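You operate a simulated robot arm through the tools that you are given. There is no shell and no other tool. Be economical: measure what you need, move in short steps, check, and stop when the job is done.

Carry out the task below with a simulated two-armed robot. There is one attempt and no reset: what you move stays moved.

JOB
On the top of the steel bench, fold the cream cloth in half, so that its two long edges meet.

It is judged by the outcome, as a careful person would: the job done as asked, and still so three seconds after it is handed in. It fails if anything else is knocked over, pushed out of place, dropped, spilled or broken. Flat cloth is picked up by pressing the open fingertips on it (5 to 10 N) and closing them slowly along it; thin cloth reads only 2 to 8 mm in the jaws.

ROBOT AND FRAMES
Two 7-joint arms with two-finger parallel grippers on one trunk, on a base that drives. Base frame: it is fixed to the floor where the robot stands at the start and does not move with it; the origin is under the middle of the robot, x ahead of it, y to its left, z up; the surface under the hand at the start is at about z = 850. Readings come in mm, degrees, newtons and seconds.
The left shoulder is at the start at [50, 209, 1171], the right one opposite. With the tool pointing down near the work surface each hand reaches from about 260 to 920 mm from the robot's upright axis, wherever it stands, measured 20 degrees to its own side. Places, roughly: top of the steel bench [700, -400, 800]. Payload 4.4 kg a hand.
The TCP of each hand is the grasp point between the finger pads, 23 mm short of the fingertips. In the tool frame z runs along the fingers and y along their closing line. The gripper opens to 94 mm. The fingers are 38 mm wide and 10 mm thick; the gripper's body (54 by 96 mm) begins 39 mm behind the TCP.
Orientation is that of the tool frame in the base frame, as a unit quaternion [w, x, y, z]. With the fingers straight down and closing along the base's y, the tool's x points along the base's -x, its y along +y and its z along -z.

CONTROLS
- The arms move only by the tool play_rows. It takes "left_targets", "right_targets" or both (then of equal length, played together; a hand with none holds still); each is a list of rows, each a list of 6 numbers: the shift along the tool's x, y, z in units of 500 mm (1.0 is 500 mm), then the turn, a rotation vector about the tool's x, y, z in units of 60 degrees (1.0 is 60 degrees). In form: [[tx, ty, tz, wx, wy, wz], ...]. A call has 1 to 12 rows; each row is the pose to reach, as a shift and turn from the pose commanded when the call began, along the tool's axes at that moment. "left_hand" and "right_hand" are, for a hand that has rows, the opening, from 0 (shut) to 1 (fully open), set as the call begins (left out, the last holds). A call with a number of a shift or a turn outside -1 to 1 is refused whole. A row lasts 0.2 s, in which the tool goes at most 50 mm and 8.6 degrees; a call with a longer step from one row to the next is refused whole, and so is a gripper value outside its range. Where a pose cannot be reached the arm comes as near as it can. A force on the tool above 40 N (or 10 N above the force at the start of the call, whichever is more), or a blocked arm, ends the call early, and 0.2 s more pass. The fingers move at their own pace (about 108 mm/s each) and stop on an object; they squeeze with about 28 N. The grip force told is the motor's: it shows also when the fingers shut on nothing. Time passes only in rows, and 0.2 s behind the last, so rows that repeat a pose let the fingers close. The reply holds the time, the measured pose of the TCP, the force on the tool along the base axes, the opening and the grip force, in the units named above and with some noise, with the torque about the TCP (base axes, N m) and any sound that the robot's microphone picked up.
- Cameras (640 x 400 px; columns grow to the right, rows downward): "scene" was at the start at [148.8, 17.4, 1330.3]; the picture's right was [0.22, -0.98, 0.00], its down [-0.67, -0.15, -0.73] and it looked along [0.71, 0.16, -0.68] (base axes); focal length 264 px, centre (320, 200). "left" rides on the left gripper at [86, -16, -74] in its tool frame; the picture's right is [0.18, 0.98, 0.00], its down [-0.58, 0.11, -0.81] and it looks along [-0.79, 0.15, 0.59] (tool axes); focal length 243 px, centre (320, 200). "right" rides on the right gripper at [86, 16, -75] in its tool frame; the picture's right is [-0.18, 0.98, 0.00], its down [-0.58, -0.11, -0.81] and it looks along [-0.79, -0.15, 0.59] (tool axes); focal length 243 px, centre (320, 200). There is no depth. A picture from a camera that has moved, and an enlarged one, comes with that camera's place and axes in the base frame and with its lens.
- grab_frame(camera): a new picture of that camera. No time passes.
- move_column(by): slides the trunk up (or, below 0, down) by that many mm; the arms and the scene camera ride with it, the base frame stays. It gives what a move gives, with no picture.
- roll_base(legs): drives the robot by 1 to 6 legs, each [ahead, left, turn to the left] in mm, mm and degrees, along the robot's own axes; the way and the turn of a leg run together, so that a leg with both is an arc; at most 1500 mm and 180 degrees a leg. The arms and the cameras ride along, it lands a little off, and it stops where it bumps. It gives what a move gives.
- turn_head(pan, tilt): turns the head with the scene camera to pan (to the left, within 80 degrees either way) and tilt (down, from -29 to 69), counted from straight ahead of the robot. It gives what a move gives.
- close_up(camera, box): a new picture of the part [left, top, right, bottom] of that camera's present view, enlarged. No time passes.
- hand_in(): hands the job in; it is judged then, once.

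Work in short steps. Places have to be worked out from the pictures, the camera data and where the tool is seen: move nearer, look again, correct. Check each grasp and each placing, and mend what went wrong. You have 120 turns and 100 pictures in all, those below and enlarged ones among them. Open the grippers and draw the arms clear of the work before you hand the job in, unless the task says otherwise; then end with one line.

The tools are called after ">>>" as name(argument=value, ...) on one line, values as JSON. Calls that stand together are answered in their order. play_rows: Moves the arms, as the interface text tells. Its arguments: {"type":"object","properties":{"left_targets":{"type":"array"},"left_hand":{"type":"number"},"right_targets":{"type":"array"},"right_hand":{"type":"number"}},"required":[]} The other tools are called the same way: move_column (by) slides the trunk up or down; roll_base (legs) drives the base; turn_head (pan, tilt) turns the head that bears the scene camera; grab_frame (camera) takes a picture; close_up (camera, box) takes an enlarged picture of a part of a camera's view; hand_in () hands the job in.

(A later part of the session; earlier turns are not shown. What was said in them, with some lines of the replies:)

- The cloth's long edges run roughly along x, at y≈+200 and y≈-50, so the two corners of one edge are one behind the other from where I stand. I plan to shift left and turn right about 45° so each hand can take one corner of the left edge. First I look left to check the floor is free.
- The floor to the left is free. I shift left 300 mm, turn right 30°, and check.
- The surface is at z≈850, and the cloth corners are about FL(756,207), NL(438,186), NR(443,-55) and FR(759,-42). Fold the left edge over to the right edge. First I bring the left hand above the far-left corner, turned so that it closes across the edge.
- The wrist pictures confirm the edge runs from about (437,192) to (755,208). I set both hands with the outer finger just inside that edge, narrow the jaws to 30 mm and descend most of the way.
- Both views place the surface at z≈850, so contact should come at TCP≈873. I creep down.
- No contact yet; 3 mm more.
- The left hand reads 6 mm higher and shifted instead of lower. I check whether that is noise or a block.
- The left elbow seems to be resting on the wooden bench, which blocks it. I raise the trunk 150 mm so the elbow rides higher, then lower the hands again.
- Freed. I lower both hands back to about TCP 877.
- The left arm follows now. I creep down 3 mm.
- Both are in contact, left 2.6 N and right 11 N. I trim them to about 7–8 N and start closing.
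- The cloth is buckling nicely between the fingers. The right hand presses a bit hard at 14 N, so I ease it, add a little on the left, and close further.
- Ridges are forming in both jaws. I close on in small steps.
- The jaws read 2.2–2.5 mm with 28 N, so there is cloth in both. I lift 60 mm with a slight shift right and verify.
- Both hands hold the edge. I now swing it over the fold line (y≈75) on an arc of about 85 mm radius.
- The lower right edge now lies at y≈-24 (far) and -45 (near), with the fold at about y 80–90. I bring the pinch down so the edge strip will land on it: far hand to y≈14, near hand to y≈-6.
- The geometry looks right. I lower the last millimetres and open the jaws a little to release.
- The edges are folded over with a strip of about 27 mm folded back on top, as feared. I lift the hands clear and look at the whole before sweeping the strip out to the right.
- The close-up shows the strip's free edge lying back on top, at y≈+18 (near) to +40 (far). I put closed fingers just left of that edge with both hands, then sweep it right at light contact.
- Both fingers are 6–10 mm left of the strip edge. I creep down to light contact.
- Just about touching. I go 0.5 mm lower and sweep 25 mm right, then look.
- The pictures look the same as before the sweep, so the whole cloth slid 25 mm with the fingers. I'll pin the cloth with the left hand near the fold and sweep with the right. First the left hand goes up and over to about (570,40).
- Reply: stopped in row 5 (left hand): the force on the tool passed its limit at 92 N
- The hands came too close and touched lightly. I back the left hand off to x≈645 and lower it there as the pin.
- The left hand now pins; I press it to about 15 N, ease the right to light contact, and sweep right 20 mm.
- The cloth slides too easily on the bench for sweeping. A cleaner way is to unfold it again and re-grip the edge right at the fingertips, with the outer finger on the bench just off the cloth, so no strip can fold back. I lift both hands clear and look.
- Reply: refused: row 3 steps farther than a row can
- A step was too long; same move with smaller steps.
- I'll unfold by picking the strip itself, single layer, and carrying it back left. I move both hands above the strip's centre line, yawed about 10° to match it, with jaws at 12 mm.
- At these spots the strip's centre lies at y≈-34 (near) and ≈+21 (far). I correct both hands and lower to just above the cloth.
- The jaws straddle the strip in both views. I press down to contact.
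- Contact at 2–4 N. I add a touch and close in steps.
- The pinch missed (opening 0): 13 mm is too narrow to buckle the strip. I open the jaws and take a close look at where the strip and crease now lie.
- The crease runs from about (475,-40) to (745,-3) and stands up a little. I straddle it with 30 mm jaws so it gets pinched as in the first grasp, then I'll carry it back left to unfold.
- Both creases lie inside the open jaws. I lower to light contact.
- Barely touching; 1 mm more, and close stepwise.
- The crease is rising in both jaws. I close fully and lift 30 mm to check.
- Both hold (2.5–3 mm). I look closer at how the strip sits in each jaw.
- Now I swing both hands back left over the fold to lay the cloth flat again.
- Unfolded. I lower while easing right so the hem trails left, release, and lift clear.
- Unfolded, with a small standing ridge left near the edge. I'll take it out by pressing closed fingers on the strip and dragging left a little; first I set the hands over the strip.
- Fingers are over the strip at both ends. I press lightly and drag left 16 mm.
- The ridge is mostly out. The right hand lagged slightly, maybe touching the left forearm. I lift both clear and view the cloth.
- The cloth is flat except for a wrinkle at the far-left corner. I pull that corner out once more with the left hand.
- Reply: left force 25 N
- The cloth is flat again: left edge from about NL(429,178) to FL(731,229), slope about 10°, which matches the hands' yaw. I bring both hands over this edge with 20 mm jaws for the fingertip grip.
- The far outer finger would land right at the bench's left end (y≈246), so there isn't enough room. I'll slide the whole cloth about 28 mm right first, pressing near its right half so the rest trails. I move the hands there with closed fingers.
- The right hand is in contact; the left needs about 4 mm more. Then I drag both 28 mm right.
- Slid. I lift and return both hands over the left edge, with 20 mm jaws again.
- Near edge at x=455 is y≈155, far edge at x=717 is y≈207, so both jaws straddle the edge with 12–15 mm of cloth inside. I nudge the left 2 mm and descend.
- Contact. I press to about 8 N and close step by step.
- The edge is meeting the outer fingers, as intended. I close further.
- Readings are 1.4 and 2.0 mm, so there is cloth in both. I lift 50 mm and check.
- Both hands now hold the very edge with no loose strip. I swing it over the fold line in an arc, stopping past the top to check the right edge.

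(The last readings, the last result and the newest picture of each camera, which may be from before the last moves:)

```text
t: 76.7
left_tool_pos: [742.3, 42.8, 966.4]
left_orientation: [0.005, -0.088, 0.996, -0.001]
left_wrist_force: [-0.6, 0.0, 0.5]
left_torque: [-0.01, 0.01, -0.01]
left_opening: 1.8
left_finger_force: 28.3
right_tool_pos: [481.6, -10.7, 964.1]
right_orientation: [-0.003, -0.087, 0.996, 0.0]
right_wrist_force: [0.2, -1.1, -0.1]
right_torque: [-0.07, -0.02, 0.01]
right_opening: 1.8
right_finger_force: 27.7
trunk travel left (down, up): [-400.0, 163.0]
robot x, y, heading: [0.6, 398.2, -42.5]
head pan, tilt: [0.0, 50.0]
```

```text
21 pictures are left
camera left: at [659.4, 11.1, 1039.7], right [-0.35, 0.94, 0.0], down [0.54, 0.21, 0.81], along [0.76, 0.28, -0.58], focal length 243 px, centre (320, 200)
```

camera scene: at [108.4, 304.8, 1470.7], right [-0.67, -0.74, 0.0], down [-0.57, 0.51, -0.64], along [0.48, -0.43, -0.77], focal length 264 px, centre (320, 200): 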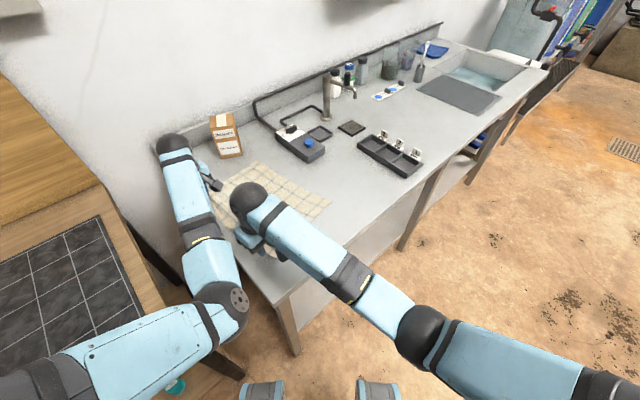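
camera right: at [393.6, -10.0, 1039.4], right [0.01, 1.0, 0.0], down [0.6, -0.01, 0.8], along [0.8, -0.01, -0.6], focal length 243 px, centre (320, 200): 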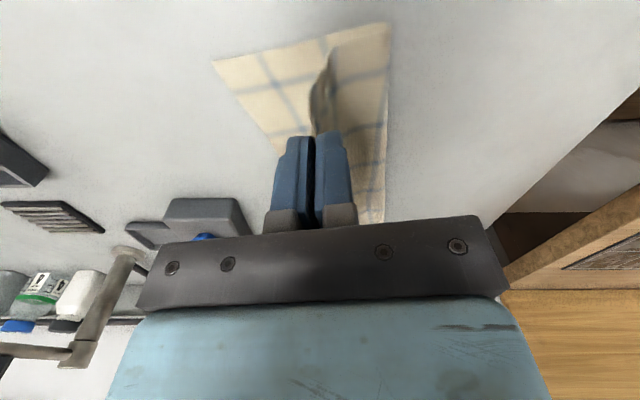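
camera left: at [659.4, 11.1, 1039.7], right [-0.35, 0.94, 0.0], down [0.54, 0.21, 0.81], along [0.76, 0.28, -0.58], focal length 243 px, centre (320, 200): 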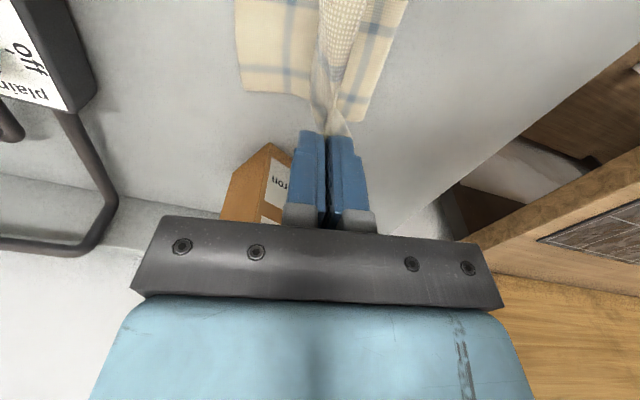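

The right edge lies from NR(475,-90) to FR(786,-13). I bring the held edge down onto it, with the pinch ending about 6 mm inside it.

>>> play_rows(left_targets=[[-0.004, -0.04, 0.025, 0, 0, 0], [-0.008, -0.075, 0.06, 0, 0, 0], [-0.012, -0.102, 0.1, 0, 0, 0], [-0.014, -0.114, 0.135, 0, 0, 0], [-0.014, -0.116, 0.16, 0, 0, 0], [-0.014, -0.116, 0.174, 0, 0, 0]], right_targets=[[-0.004, -0.048, 0.025, 0, 0, 0], [-0.008, -0.09, 0.06, 0, 0, 0], [-0.012, -0.12, 0.1, 0, 0, 0], [-0.014, -0.135, 0.135, 0, 0, 0], [-0.014, -0.138, 0.16, 0, 0, 0], [-0.014, -0.138, 0.17, 0, 0, 0]])

>>> close_up(camera="right", box=[160, 20, 480, 220])

>>> close_up(camera="left", box=[180, 0, 500, 240])

```text
t: 78.1
left_tool_pos: [750.4, -0.1, 896.8]
left_orientation: [0.006, -0.088, 0.996, -0.002]
left_wrist_force: [-0.1, 0.1, -0.4]
left_torque: [0.0, 0.04, 0.01]
left_opening: 1.6
left_finger_force: 28.2
left hand out of reach, approached as far as the arm can: row 3, 4, 5, 6
right_tool_pos: [497.1, -76.1, 881.3]
right_orientation: [-0.002, -0.087, 0.996, 0.001]
right_wrist_force: [0.2, 0.4, -0.5]
right_torque: [-0.04, 0.0, -0.03]
right_opening: 1.6
right_finger_force: 28.1
trunk travel left (down, up): [-400.0, 163.0]
robot x, y, heading: [1.1, 401.6, -42.5]
head pan, tilt: [0.0, 50.0]
```

```text
2.00 times, centred on (320, 120) of right
camera zoom: at [410.9, -75.7, 956.5], right [0.01, 1.0, 0.0], down [0.59, -0.01, 0.8], along [0.8, -0.01, -0.59], focal length 485 px, centre (320, 360)
```

zoom: 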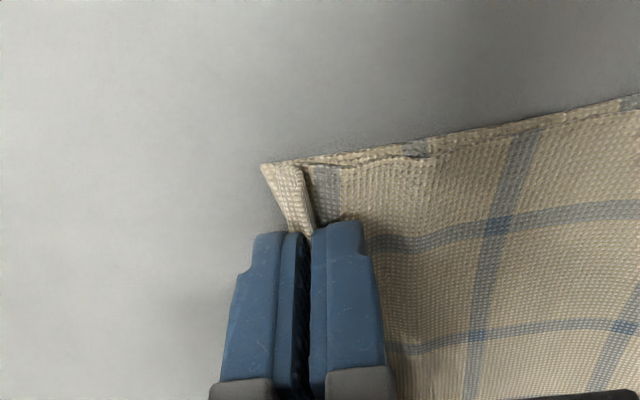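

```text
1.67 times, centred on (340, 120) of left
camera zoom: at [667.2, -30.9, 970.8], right [-0.35, 0.94, -0.01], down [0.54, 0.21, 0.81], along [0.76, 0.28, -0.58], focal length 404 px, centre (287, 333)
```

zoom: 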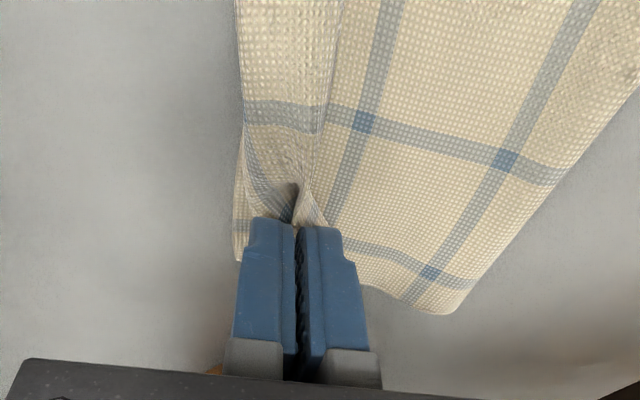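

The left arm is at its reach limit, still about 18 mm short and 18 mm high. That shortfall lies straight ahead of the robot, so I roll the base forward 30 mm and then trim both hands.

>>> roll_base(legs=[[30, 0, 0]])

```text
t: 79.0
left_tool_pos: [771.4, -20.8, 898.9]
left_orientation: [0.005, -0.088, 0.996, -0.001]
left_wrist_force: [0.0, -0.3, 0.0]
left_torque: [0.04, -0.03, -0.05]
left_opening: 1.5
left_finger_force: 28.1
right_tool_pos: [521.2, -96.9, 881.2]
right_orientation: [-0.002, -0.087, 0.996, 0.001]
right_wrist_force: [0.0, 0.1, -0.1]
right_torque: [-0.03, -0.02, -0.04]
right_opening: 2.0
right_finger_force: 27.6
trunk travel left (down, up): [-400.0, 163.0]
robot x, y, heading: [21.5, 379.6, -42.2]
head pan, tilt: [0.0, 50.0]
```

I trim: left to about (763,-12,879), right to about (498,-78,879).

>>> play_rows(left_targets=[[0.006, 0.01, 0.01, 0, 0, 0], [0.0126, 0.0206, 0.025, 0, 0, 0], [0.0126, 0.0206, 0.04, 0, 0, 0]], right_targets=[[0.015, 0.02, 0, 0, 0, 0], [0.03, 0.036, 0, 0, 0, 0], [0.039, 0.0454, 0.004, 0, 0, 0]])

>>> close_up(camera="right", box=[160, 20, 480, 220])

>>> close_up(camera="left", box=[180, 0, 500, 240])

```text
t: 79.8
left_tool_pos: [762.5, -12.7, 877.0]
left_orientation: [0.006, -0.087, 0.996, -0.001]
left_wrist_force: [-6.6, -2.2, 2.9]
left_torque: [-0.02, 0.16, 0.01]
left_opening: 1.3
left_finger_force: 28.0
right_tool_pos: [496.3, -76.6, 879.8]
right_orientation: [-0.001, -0.087, 0.996, 0.0]
right_wrist_force: [6.0, 1.3, -0.7]
right_torque: [0.03, -0.17, -0.03]
right_opening: 1.8
right_finger_force: 28.0
trunk travel left (down, up): [-400.0, 163.0]
robot x, y, heading: [21.5, 379.5, -42.5]
head pan, tilt: [0.0, 50.0]
```

```text
2.00 times, centred on (320, 120) of right
camera zoom: at [408.7, -75.4, 955.9], right [0.01, 1.0, 0.0], down [0.59, -0.01, 0.81], along [0.81, -0.01, -0.59], focal length 485 px, centre (320, 360)
```

zoom: 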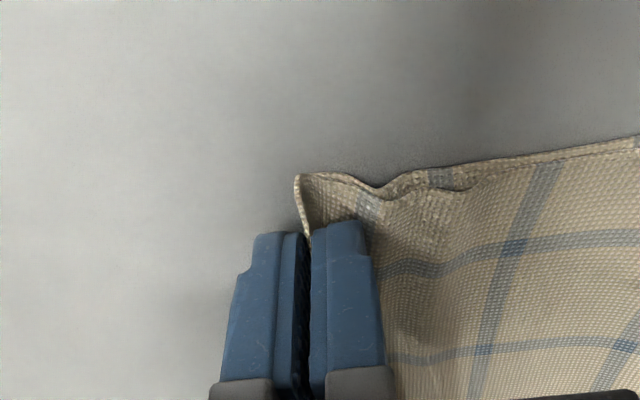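

```text
1.67 times, centred on (340, 120) of left
camera zoom: at [679.7, -42.8, 950.6], right [-0.35, 0.94, -0.01], down [0.54, 0.21, 0.81], along [0.76, 0.28, -0.58], focal length 404 px, centre (287, 333)
```

zoom: 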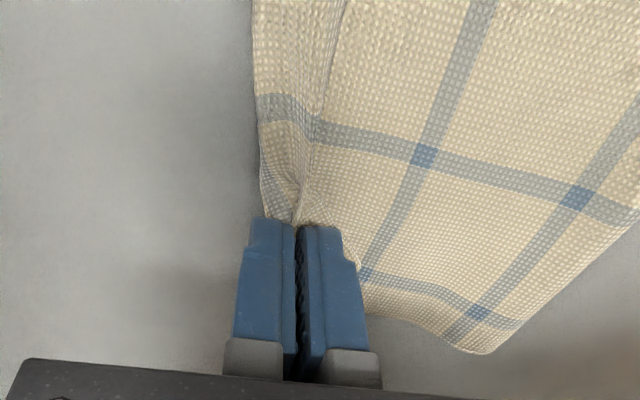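

The edges now coincide at both ends, but about 6 N of pull shows the hands are slightly too far apart. I relax that by a few mm, touch down, and release gently.

>>> play_rows(left_targets=[[0.006, 0, 0.0, 0, 0, 0], [0.01, 0, 0.002, 0, 0, 0]], right_targets=[[-0.003, 0, 0.003, 0, 0, 0], [-0.005, 0, 0.006, 0, 0, 0]])

>>> play_rows(left_targets=[[0, 0, 0, 0, 0, 0], [0, 0, 0, 0, 0, 0]], right_targets=[[0, 0, 0, 0, 0, 0], [0, 0, 0, 0, 0, 0]], left_hand=0.15, right_hand=0.15)

>>> play_rows(left_targets=[[0, 0, -0.03, 0, 0, 0], [0, 0, -0.09, 0, 0, 0], [0, 0, -0.17, 0, 0, 0]], right_targets=[[0, 0, -0.03, 0, 0, 0], [0, 0, -0.09, 0, 0, 0], [0, 0, -0.17, 0, 0, 0]])

>>> grab_frame(camera="right")

>>> grab_frame(camera="left")

```text
t: 80.4
left_tool_pos: [759.0, -12.3, 877.8]
left_orientation: [0.007, -0.088, 0.996, -0.002]
left_wrist_force: [0.2, -0.2, 3.2]
left_torque: [0.03, 0.07, 0.01]
left_opening: 1.4
left_finger_force: 27.8
right_tool_pos: [500.0, -77.6, 876.2]
right_orientation: [-0.002, -0.087, 0.996, 0.001]
right_wrist_force: [1.0, -0.1, 1.5]
right_torque: [0.02, -0.02, 0.01]
right_opening: 1.8
right_finger_force: 28.1
trunk travel left (down, up): [-400.0, 163.0]
robot x, y, heading: [22.2, 380.2, -42.4]
head pan, tilt: [0.0, 50.0]
```

```text
t: 81.0
left_tool_pos: [757.9, -13.0, 876.2]
left_orientation: [0.005, -0.088, 0.996, 0.0]
left_wrist_force: [-0.5, 0.1, 4.7]
left_torque: [0.03, 0.01, -0.01]
left_opening: 14.0
left_finger_force: 0.1
right_tool_pos: [499.2, -75.7, 876.2]
right_orientation: [-0.002, -0.087, 0.996, 0.0]
right_wrist_force: [0.0, -0.7, 0.6]
right_torque: [-0.03, 0.01, 0.03]
right_opening: 14.3
right_finger_force: 0.0
trunk travel left (down, up): [-400.0, 163.0]
robot x, y, heading: [23.1, 381.3, -42.3]
head pan, tilt: [0.0, 50.0]
```

```text
t: 81.8
left_tool_pos: [756.3, -12.1, 963.5]
left_orientation: [0.005, -0.088, 0.996, -0.001]
left_wrist_force: [0.0, 1.0, -0.3]
left_torque: [-0.02, 0.01, -0.02]
left_opening: 14.1
left_finger_force: 0.0
right_tool_pos: [500.4, -77.0, 962.0]
right_orientation: [-0.001, -0.087, 0.996, 0.0]
right_wrist_force: [0.1, 0.5, -0.2]
right_torque: [-0.03, 0.01, -0.06]
right_opening: 14.0
right_finger_force: 0.2
trunk travel left (down, up): [-400.0, 163.0]
robot x, y, heading: [21.1, 380.4, -42.3]
head pan, tilt: [0.0, 50.0]
```

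```text
16 pictures are left
camera right: at [411.6, -76.1, 1036.9], right [0.01, 1.0, 0.0], down [0.59, -0.01, 0.8], along [0.8, -0.01, -0.59], focal length 243 px, centre (320, 200)
```

right: 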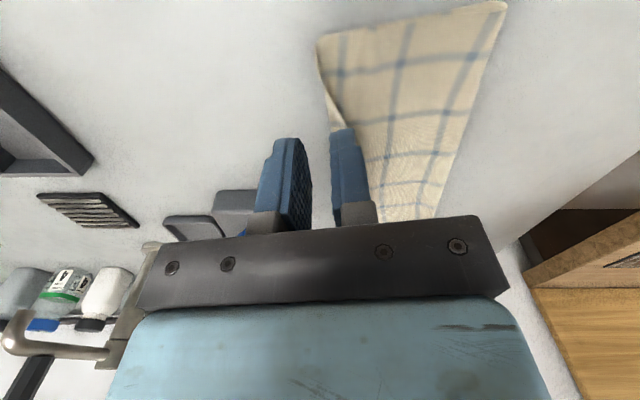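

```text
15 pictures are left
camera left: at [673.3, -43.3, 1036.2], right [-0.35, 0.94, -0.01], down [0.54, 0.21, 0.81], along [0.76, 0.28, -0.58], focal length 243 px, centre (320, 200)
```

left: 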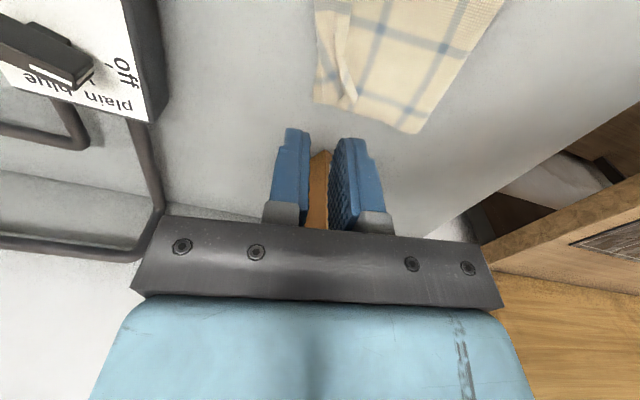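

Excellent at the near end; at the far end the edge looks a little short. I withdraw the hands and look at the whole.

>>> play_rows(left_targets=[[0, 0.07, -0.04, 0, 0, 0], [0, 0.15, -0.08, 0, 0, 0], [0, 0.23, -0.12, 0, 0, 0], [0, 0.31, -0.14, 0, 0, 0], [0, 0.38, -0.16, 0, 0, 0]], right_targets=[[0.06, -0.04, -0.05, 0, 0, 0], [0.12, -0.08, -0.1, 0, 0, 0], [0.18, -0.12, -0.14, 0, 0, 0], [0.24, -0.14, -0.18, 0, 0, 0], [0.24, -0.14, -0.2, 0, 0, 0]])

>>> close_up(camera="scene", box=[235, 130, 363, 220])

```text
t: 83.0
left_tool_pos: [731.6, 184.1, 1039.7]
left_orientation: [0.009, -0.094, 0.996, 0.005]
left_wrist_force: [-0.1, 0.6, -0.1]
left_torque: [-0.03, 0.03, 0.05]
left_opening: 14.1
left_finger_force: 0.0
right_tool_pos: [394.3, -163.9, 1063.4]
right_orientation: [-0.003, -0.087, 0.996, 0.0]
right_wrist_force: [0.4, 0.9, 0.8]
right_torque: [-0.04, -0.01, -0.01]
right_opening: 13.9
right_finger_force: 0.1
trunk travel left (down, up): [-400.0, 163.0]
robot x, y, heading: [23.6, 381.3, -42.3]
head pan, tilt: [0.0, 50.0]
```

```text
4.44 times, centred on (299, 175) of scene
camera zoom: at [131.9, 285.8, 1470.5], right [-0.67, -0.74, 0.0], down [-0.57, 0.51, -0.64], along [0.47, -0.43, -0.77], focal length 1175 px, centre (413, 311)
```

zoom: 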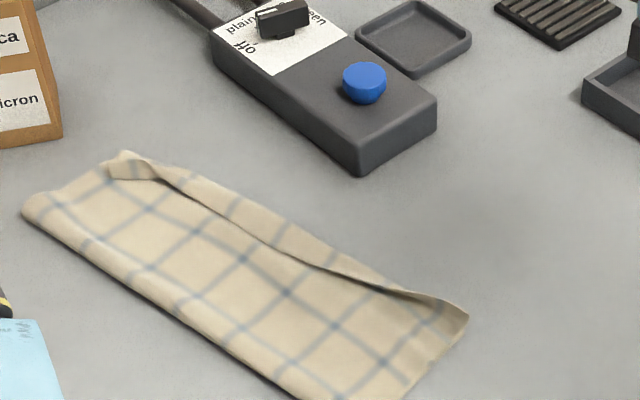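

Nearly there. I zoom in more to see whether the dark line is the top edge lying short or a strip folded back.

>>> close_up(camera="scene", box=[252, 158, 292, 186])

>>> close_up(camera="scene", box=[294, 172, 346, 210])

```text
14.29 times, centred on (272, 172) of scene
camera zoom: at [131.9, 285.8, 1470.5], right [-0.67, -0.74, 0.0], down [-0.57, 0.51, -0.64], along [0.47, -0.43, -0.77], focal length 3777 px, centre (1006, 600)
```

zoom: 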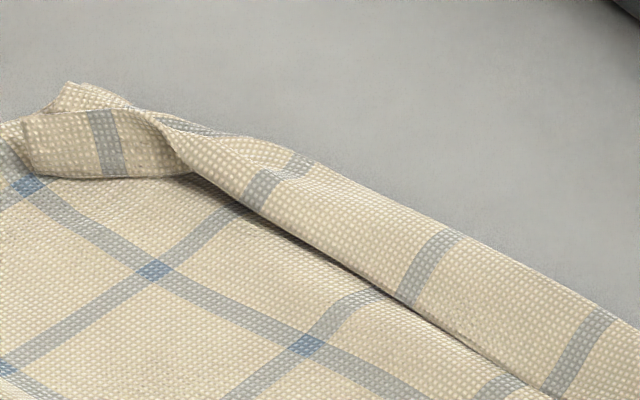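

```text
10.53 times, centred on (320, 191) of scene
camera zoom: at [131.9, 285.8, 1470.5], right [-0.67, -0.74, 0.0], down [-0.57, 0.51, -0.64], along [0.47, -0.43, -0.77], focal length 2783 px, centre (320, 295)
```

zoom: 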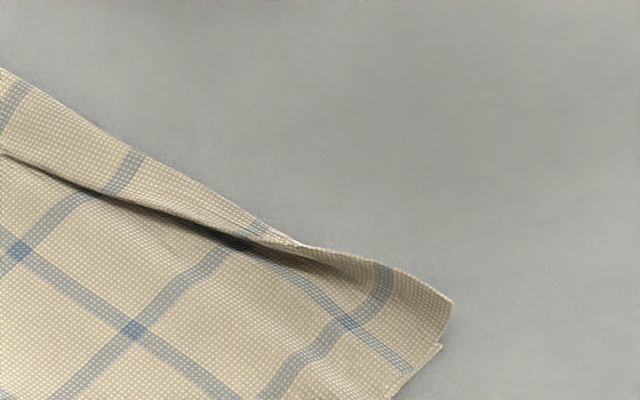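

The hem (about 16 mm) is folded back on top from the middle to the far end, and its free edge stands slightly proud. I try a hovering sweep, with the fingertip a few mm above the sheet, to flip it right at the far end first. Left hand into position.

>>> play_rows(left_targets=[[0.01, -0.07, 0.04, 0, 0, 0], [0.02, -0.14, 0.09, 0, 0, 0], [0.035, -0.21, 0.14, 0, 0, 0], [0.045, -0.28, 0.19, 0, 0, 0], [0.053, -0.312, 0.26, 0, 0, 0], [0.053, -0.312, 0.318, 0, 0, 0]], left_hand=0)

>>> close_up(camera="left", box=[180, 0, 500, 240])

```text
t: 84.4
left_tool_pos: [729.0, 13.4, 882.3]
left_orientation: [0.005, -0.088, 0.996, -0.002]
left_wrist_force: [-0.1, -0.9, 0.7]
left_torque: [-0.01, 0.0, 0.01]
left_opening: 0.0
left_finger_force: 27.8
right_tool_pos: [393.0, -166.4, 1061.4]
right_orientation: [-0.002, -0.087, 0.996, 0.001]
right_wrist_force: [0.1, 0.0, -0.2]
right_torque: [0.02, 0.01, 0.01]
right_opening: 14.2
right_finger_force: 0.2
trunk travel left (down, up): [-400.0, 163.0]
robot x, y, heading: [23.3, 379.7, -42.3]
head pan, tilt: [0.0, 50.0]
```

```text
1.67 times, centred on (340, 120) of left
camera zoom: at [646.0, -16.8, 953.9], right [-0.35, 0.94, -0.01], down [0.54, 0.21, 0.81], along [0.76, 0.28, -0.58], focal length 404 px, centre (287, 333)
```

zoom: 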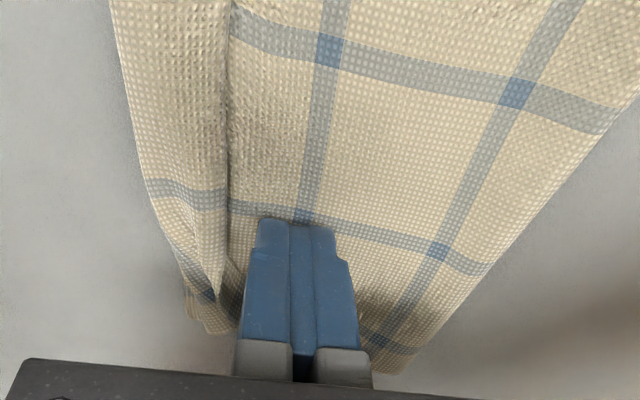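

The strip's free edge is right next to the finger. I lower to about 878.5 and sweep right 45 mm at hover height, rising a little at the end.

>>> play_rows(left_targets=[[0, 0, 0.006, 0, 0, 0], [0, 0, 0.008, 0, 0, 0], [0, -0.015, 0.008, 0, 0, 0], [0, -0.03, 0.008, 0, 0, 0], [0, -0.045, 0.006, 0, 0, 0], [0, -0.06, 0.004, 0, 0, 0], [0, -0.075, 0.004, 0, 0, 0], [0, -0.09, 0.004, 0, 0, 0]])

>>> close_up(camera="left", box=[180, 0, 500, 240])

```text
t: 86.2
left_tool_pos: [734.3, -27.5, 880.4]
left_orientation: [0.005, -0.088, 0.996, -0.001]
left_wrist_force: [0.6, 1.2, -0.1]
left_torque: [-0.04, 0.0, 0.0]
left_opening: 0.1
left_finger_force: 27.7
right_tool_pos: [392.8, -165.5, 1062.8]
right_orientation: [-0.002, -0.087, 0.996, 0.0]
right_wrist_force: [-0.1, 0.1, -0.5]
right_torque: [-0.01, -0.03, -0.03]
right_opening: 13.9
right_finger_force: 0.1
trunk travel left (down, up): [-400.0, 163.0]
robot x, y, heading: [24.1, 380.4, -42.3]
head pan, tilt: [0.0, 50.0]
```

```text
1.67 times, centred on (340, 120) of left
camera zoom: at [651.8, -59.1, 953.2], right [-0.35, 0.94, 0.0], down [0.54, 0.21, 0.81], along [0.76, 0.28, -0.58], focal length 404 px, centre (287, 333)
```

zoom: 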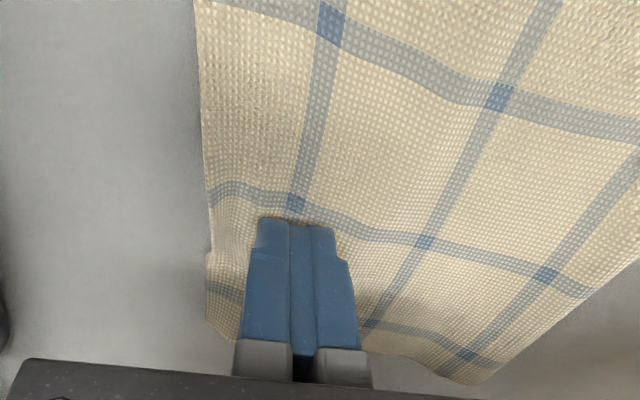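

The hem flipped over and the edges line up at the far end. I lift straight up, withdraw left, and view the whole.

>>> play_rows(left_targets=[[0, 0, -0.05, 0, 0, 0], [0, 0, -0.13, 0, 0, 0], [0, 0.06, -0.19, 0, 0, 0], [0, 0.14, -0.23, 0, 0, 0], [0, 0.22, -0.27, 0, 0, 0], [0, 0.3, -0.3, 0, 0, 0], [0, 0.38, -0.3, 0, 0, 0]])

>>> close_up(camera="scene", box=[235, 145, 355, 220])

```text
t: 88.0
left_tool_pos: [723.8, 189.9, 1031.5]
left_orientation: [0.024, -0.107, 0.994, 0.017]
left_wrist_force: [0.0, -0.6, -0.1]
left_torque: [0.04, -0.03, 0.01]
left_opening: 0.2
left_finger_force: 28.4
right_tool_pos: [394.1, -165.7, 1062.6]
right_orientation: [-0.002, -0.087, 0.996, 0.0]
right_wrist_force: [-0.2, -0.5, -0.9]
right_torque: [0.03, 0.03, 0.01]
right_opening: 14.0
right_finger_force: 0.2
trunk travel left (down, up): [-400.0, 163.0]
robot x, y, heading: [24.6, 380.9, -42.1]
head pan, tilt: [0.0, 50.0]
stopped in row 7 (left hand): the arm was blocked; the commanded pose is now the measured one
```

```text
5.33 times, centred on (295, 182) of scene
camera zoom: at [130.1, 283.3, 1470.6], right [-0.67, -0.74, 0.0], down [-0.57, 0.52, -0.64], along [0.48, -0.43, -0.77], focal length 1410 px, centre (453, 293)
```

zoom: 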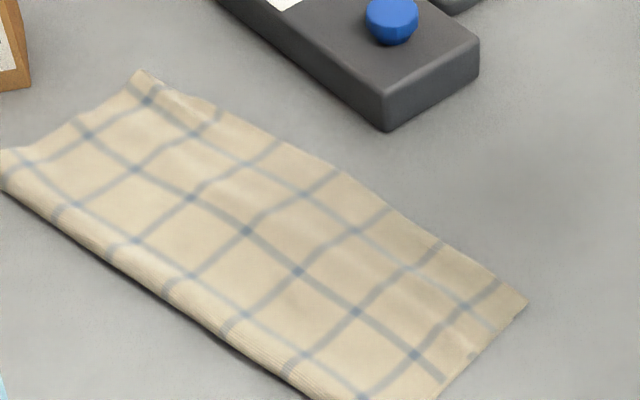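

The hem has flipped along its whole length. I check the edge alignment closely, and look at the whole scene because the left arm reported being blocked.

>>> close_up(camera="scene", box=[258, 152, 338, 206])

>>> grab_frame(camera="scene")

```text
7.41 times, centred on (298, 179) of scene
camera zoom: at [130.1, 283.3, 1470.6], right [-0.67, -0.74, 0.0], down [-0.57, 0.52, -0.64], along [0.48, -0.43, -0.77], focal length 1958 px, centre (483, 356)
```

zoom: 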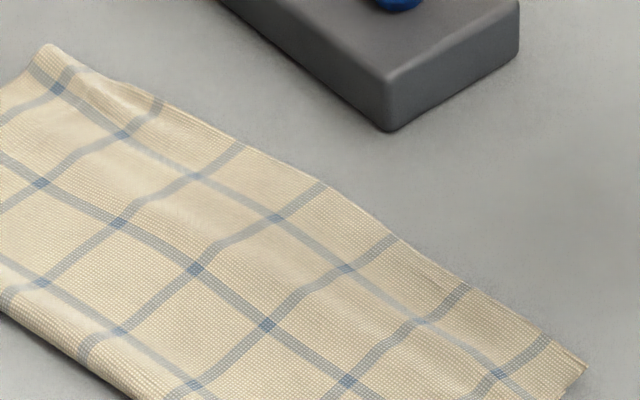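

```text
7 pictures are left
camera scene: at [130.1, 283.3, 1470.6], right [-0.67, -0.74, 0.0], down [-0.57, 0.52, -0.64], along [0.48, -0.43, -0.77], focal length 264 px, centre (320, 200)
```

scene: 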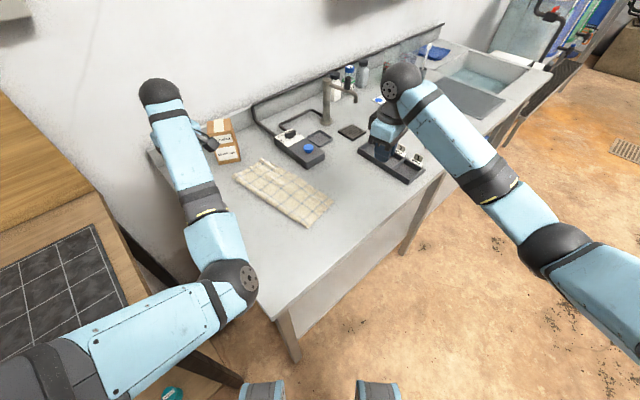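

The two long edges meet along the whole length, and the box and device are undisturbed. I open the grippers and draw the left arm up and back a little, away from whatever blocked it.

>>> play_rows(left_targets=[[0.04, 0, -0.04, 0, 0, 0], [0.08, 0, -0.08, 0, 0, 0], [0.12, 0, -0.12, 0, 0, 0]], right_targets=[[0, 0, -0.03, 0, 0, 0], [0, 0, -0.06, 0, 0, 0], [0, 0, -0.08, 0, 0, 0]], left_hand=1, right_hand=1)

>>> grab_frame(camera="scene")

```text
t: 89.0
left_tool_pos: [730.5, 201.4, 1050.8]
left_orientation: [0.045, -0.13, 0.99, 0.033]
left_wrist_force: [0.0, -0.1, 0.5]
left_torque: [0.0, -0.01, 0.0]
left_opening: 94.2
left_finger_force: 0.1
left hand out of reach, approached as far as the arm can: row 1, 2, 3
right_tool_pos: [394.5, -165.2, 1101.1]
right_orientation: [-0.002, -0.087, 0.996, 0.001]
right_wrist_force: [-0.9, -0.1, -0.3]
right_torque: [-0.02, -0.01, 0.0]
right_opening: 94.2
right_finger_force: 0.2
trunk travel left (down, up): [-400.0, 163.0]
robot x, y, heading: [24.5, 381.6, -42.3]
head pan, tilt: [0.0, 50.0]
stopped in row 3 (left hand): the arm was blocked; the commanded pose is now the measured one
```

```text
6 pictures are left
camera scene: at [130.7, 284.3, 1470.6], right [-0.67, -0.74, 0.0], down [-0.57, 0.52, -0.64], along [0.48, -0.43, -0.77], focal length 264 px, centre (320, 200)
```

scene: 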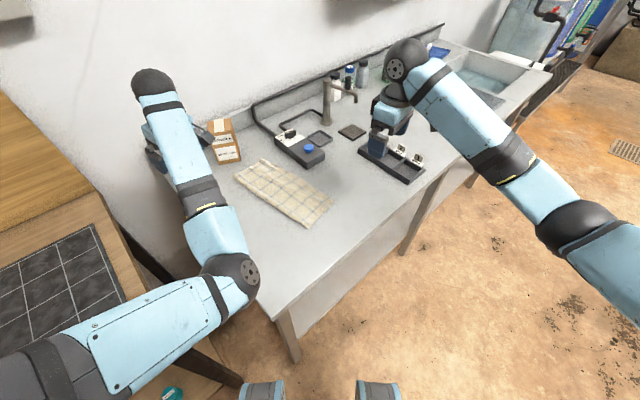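

Both arms are clear of the work (hands about 200 mm above the bench), the grippers are open, the cloth lies folded, and everything else stands in place. I hand in.

>>> hand_in()

```text
The job is handed in.
```

The cream cloth is folded in half on the steel bench with its two long edges meeting to within about 5 mm; the fold ended up roughly 60 mm to the right of and about 10° off the cloth's original position, and I saw nothing else moved or knocked over.
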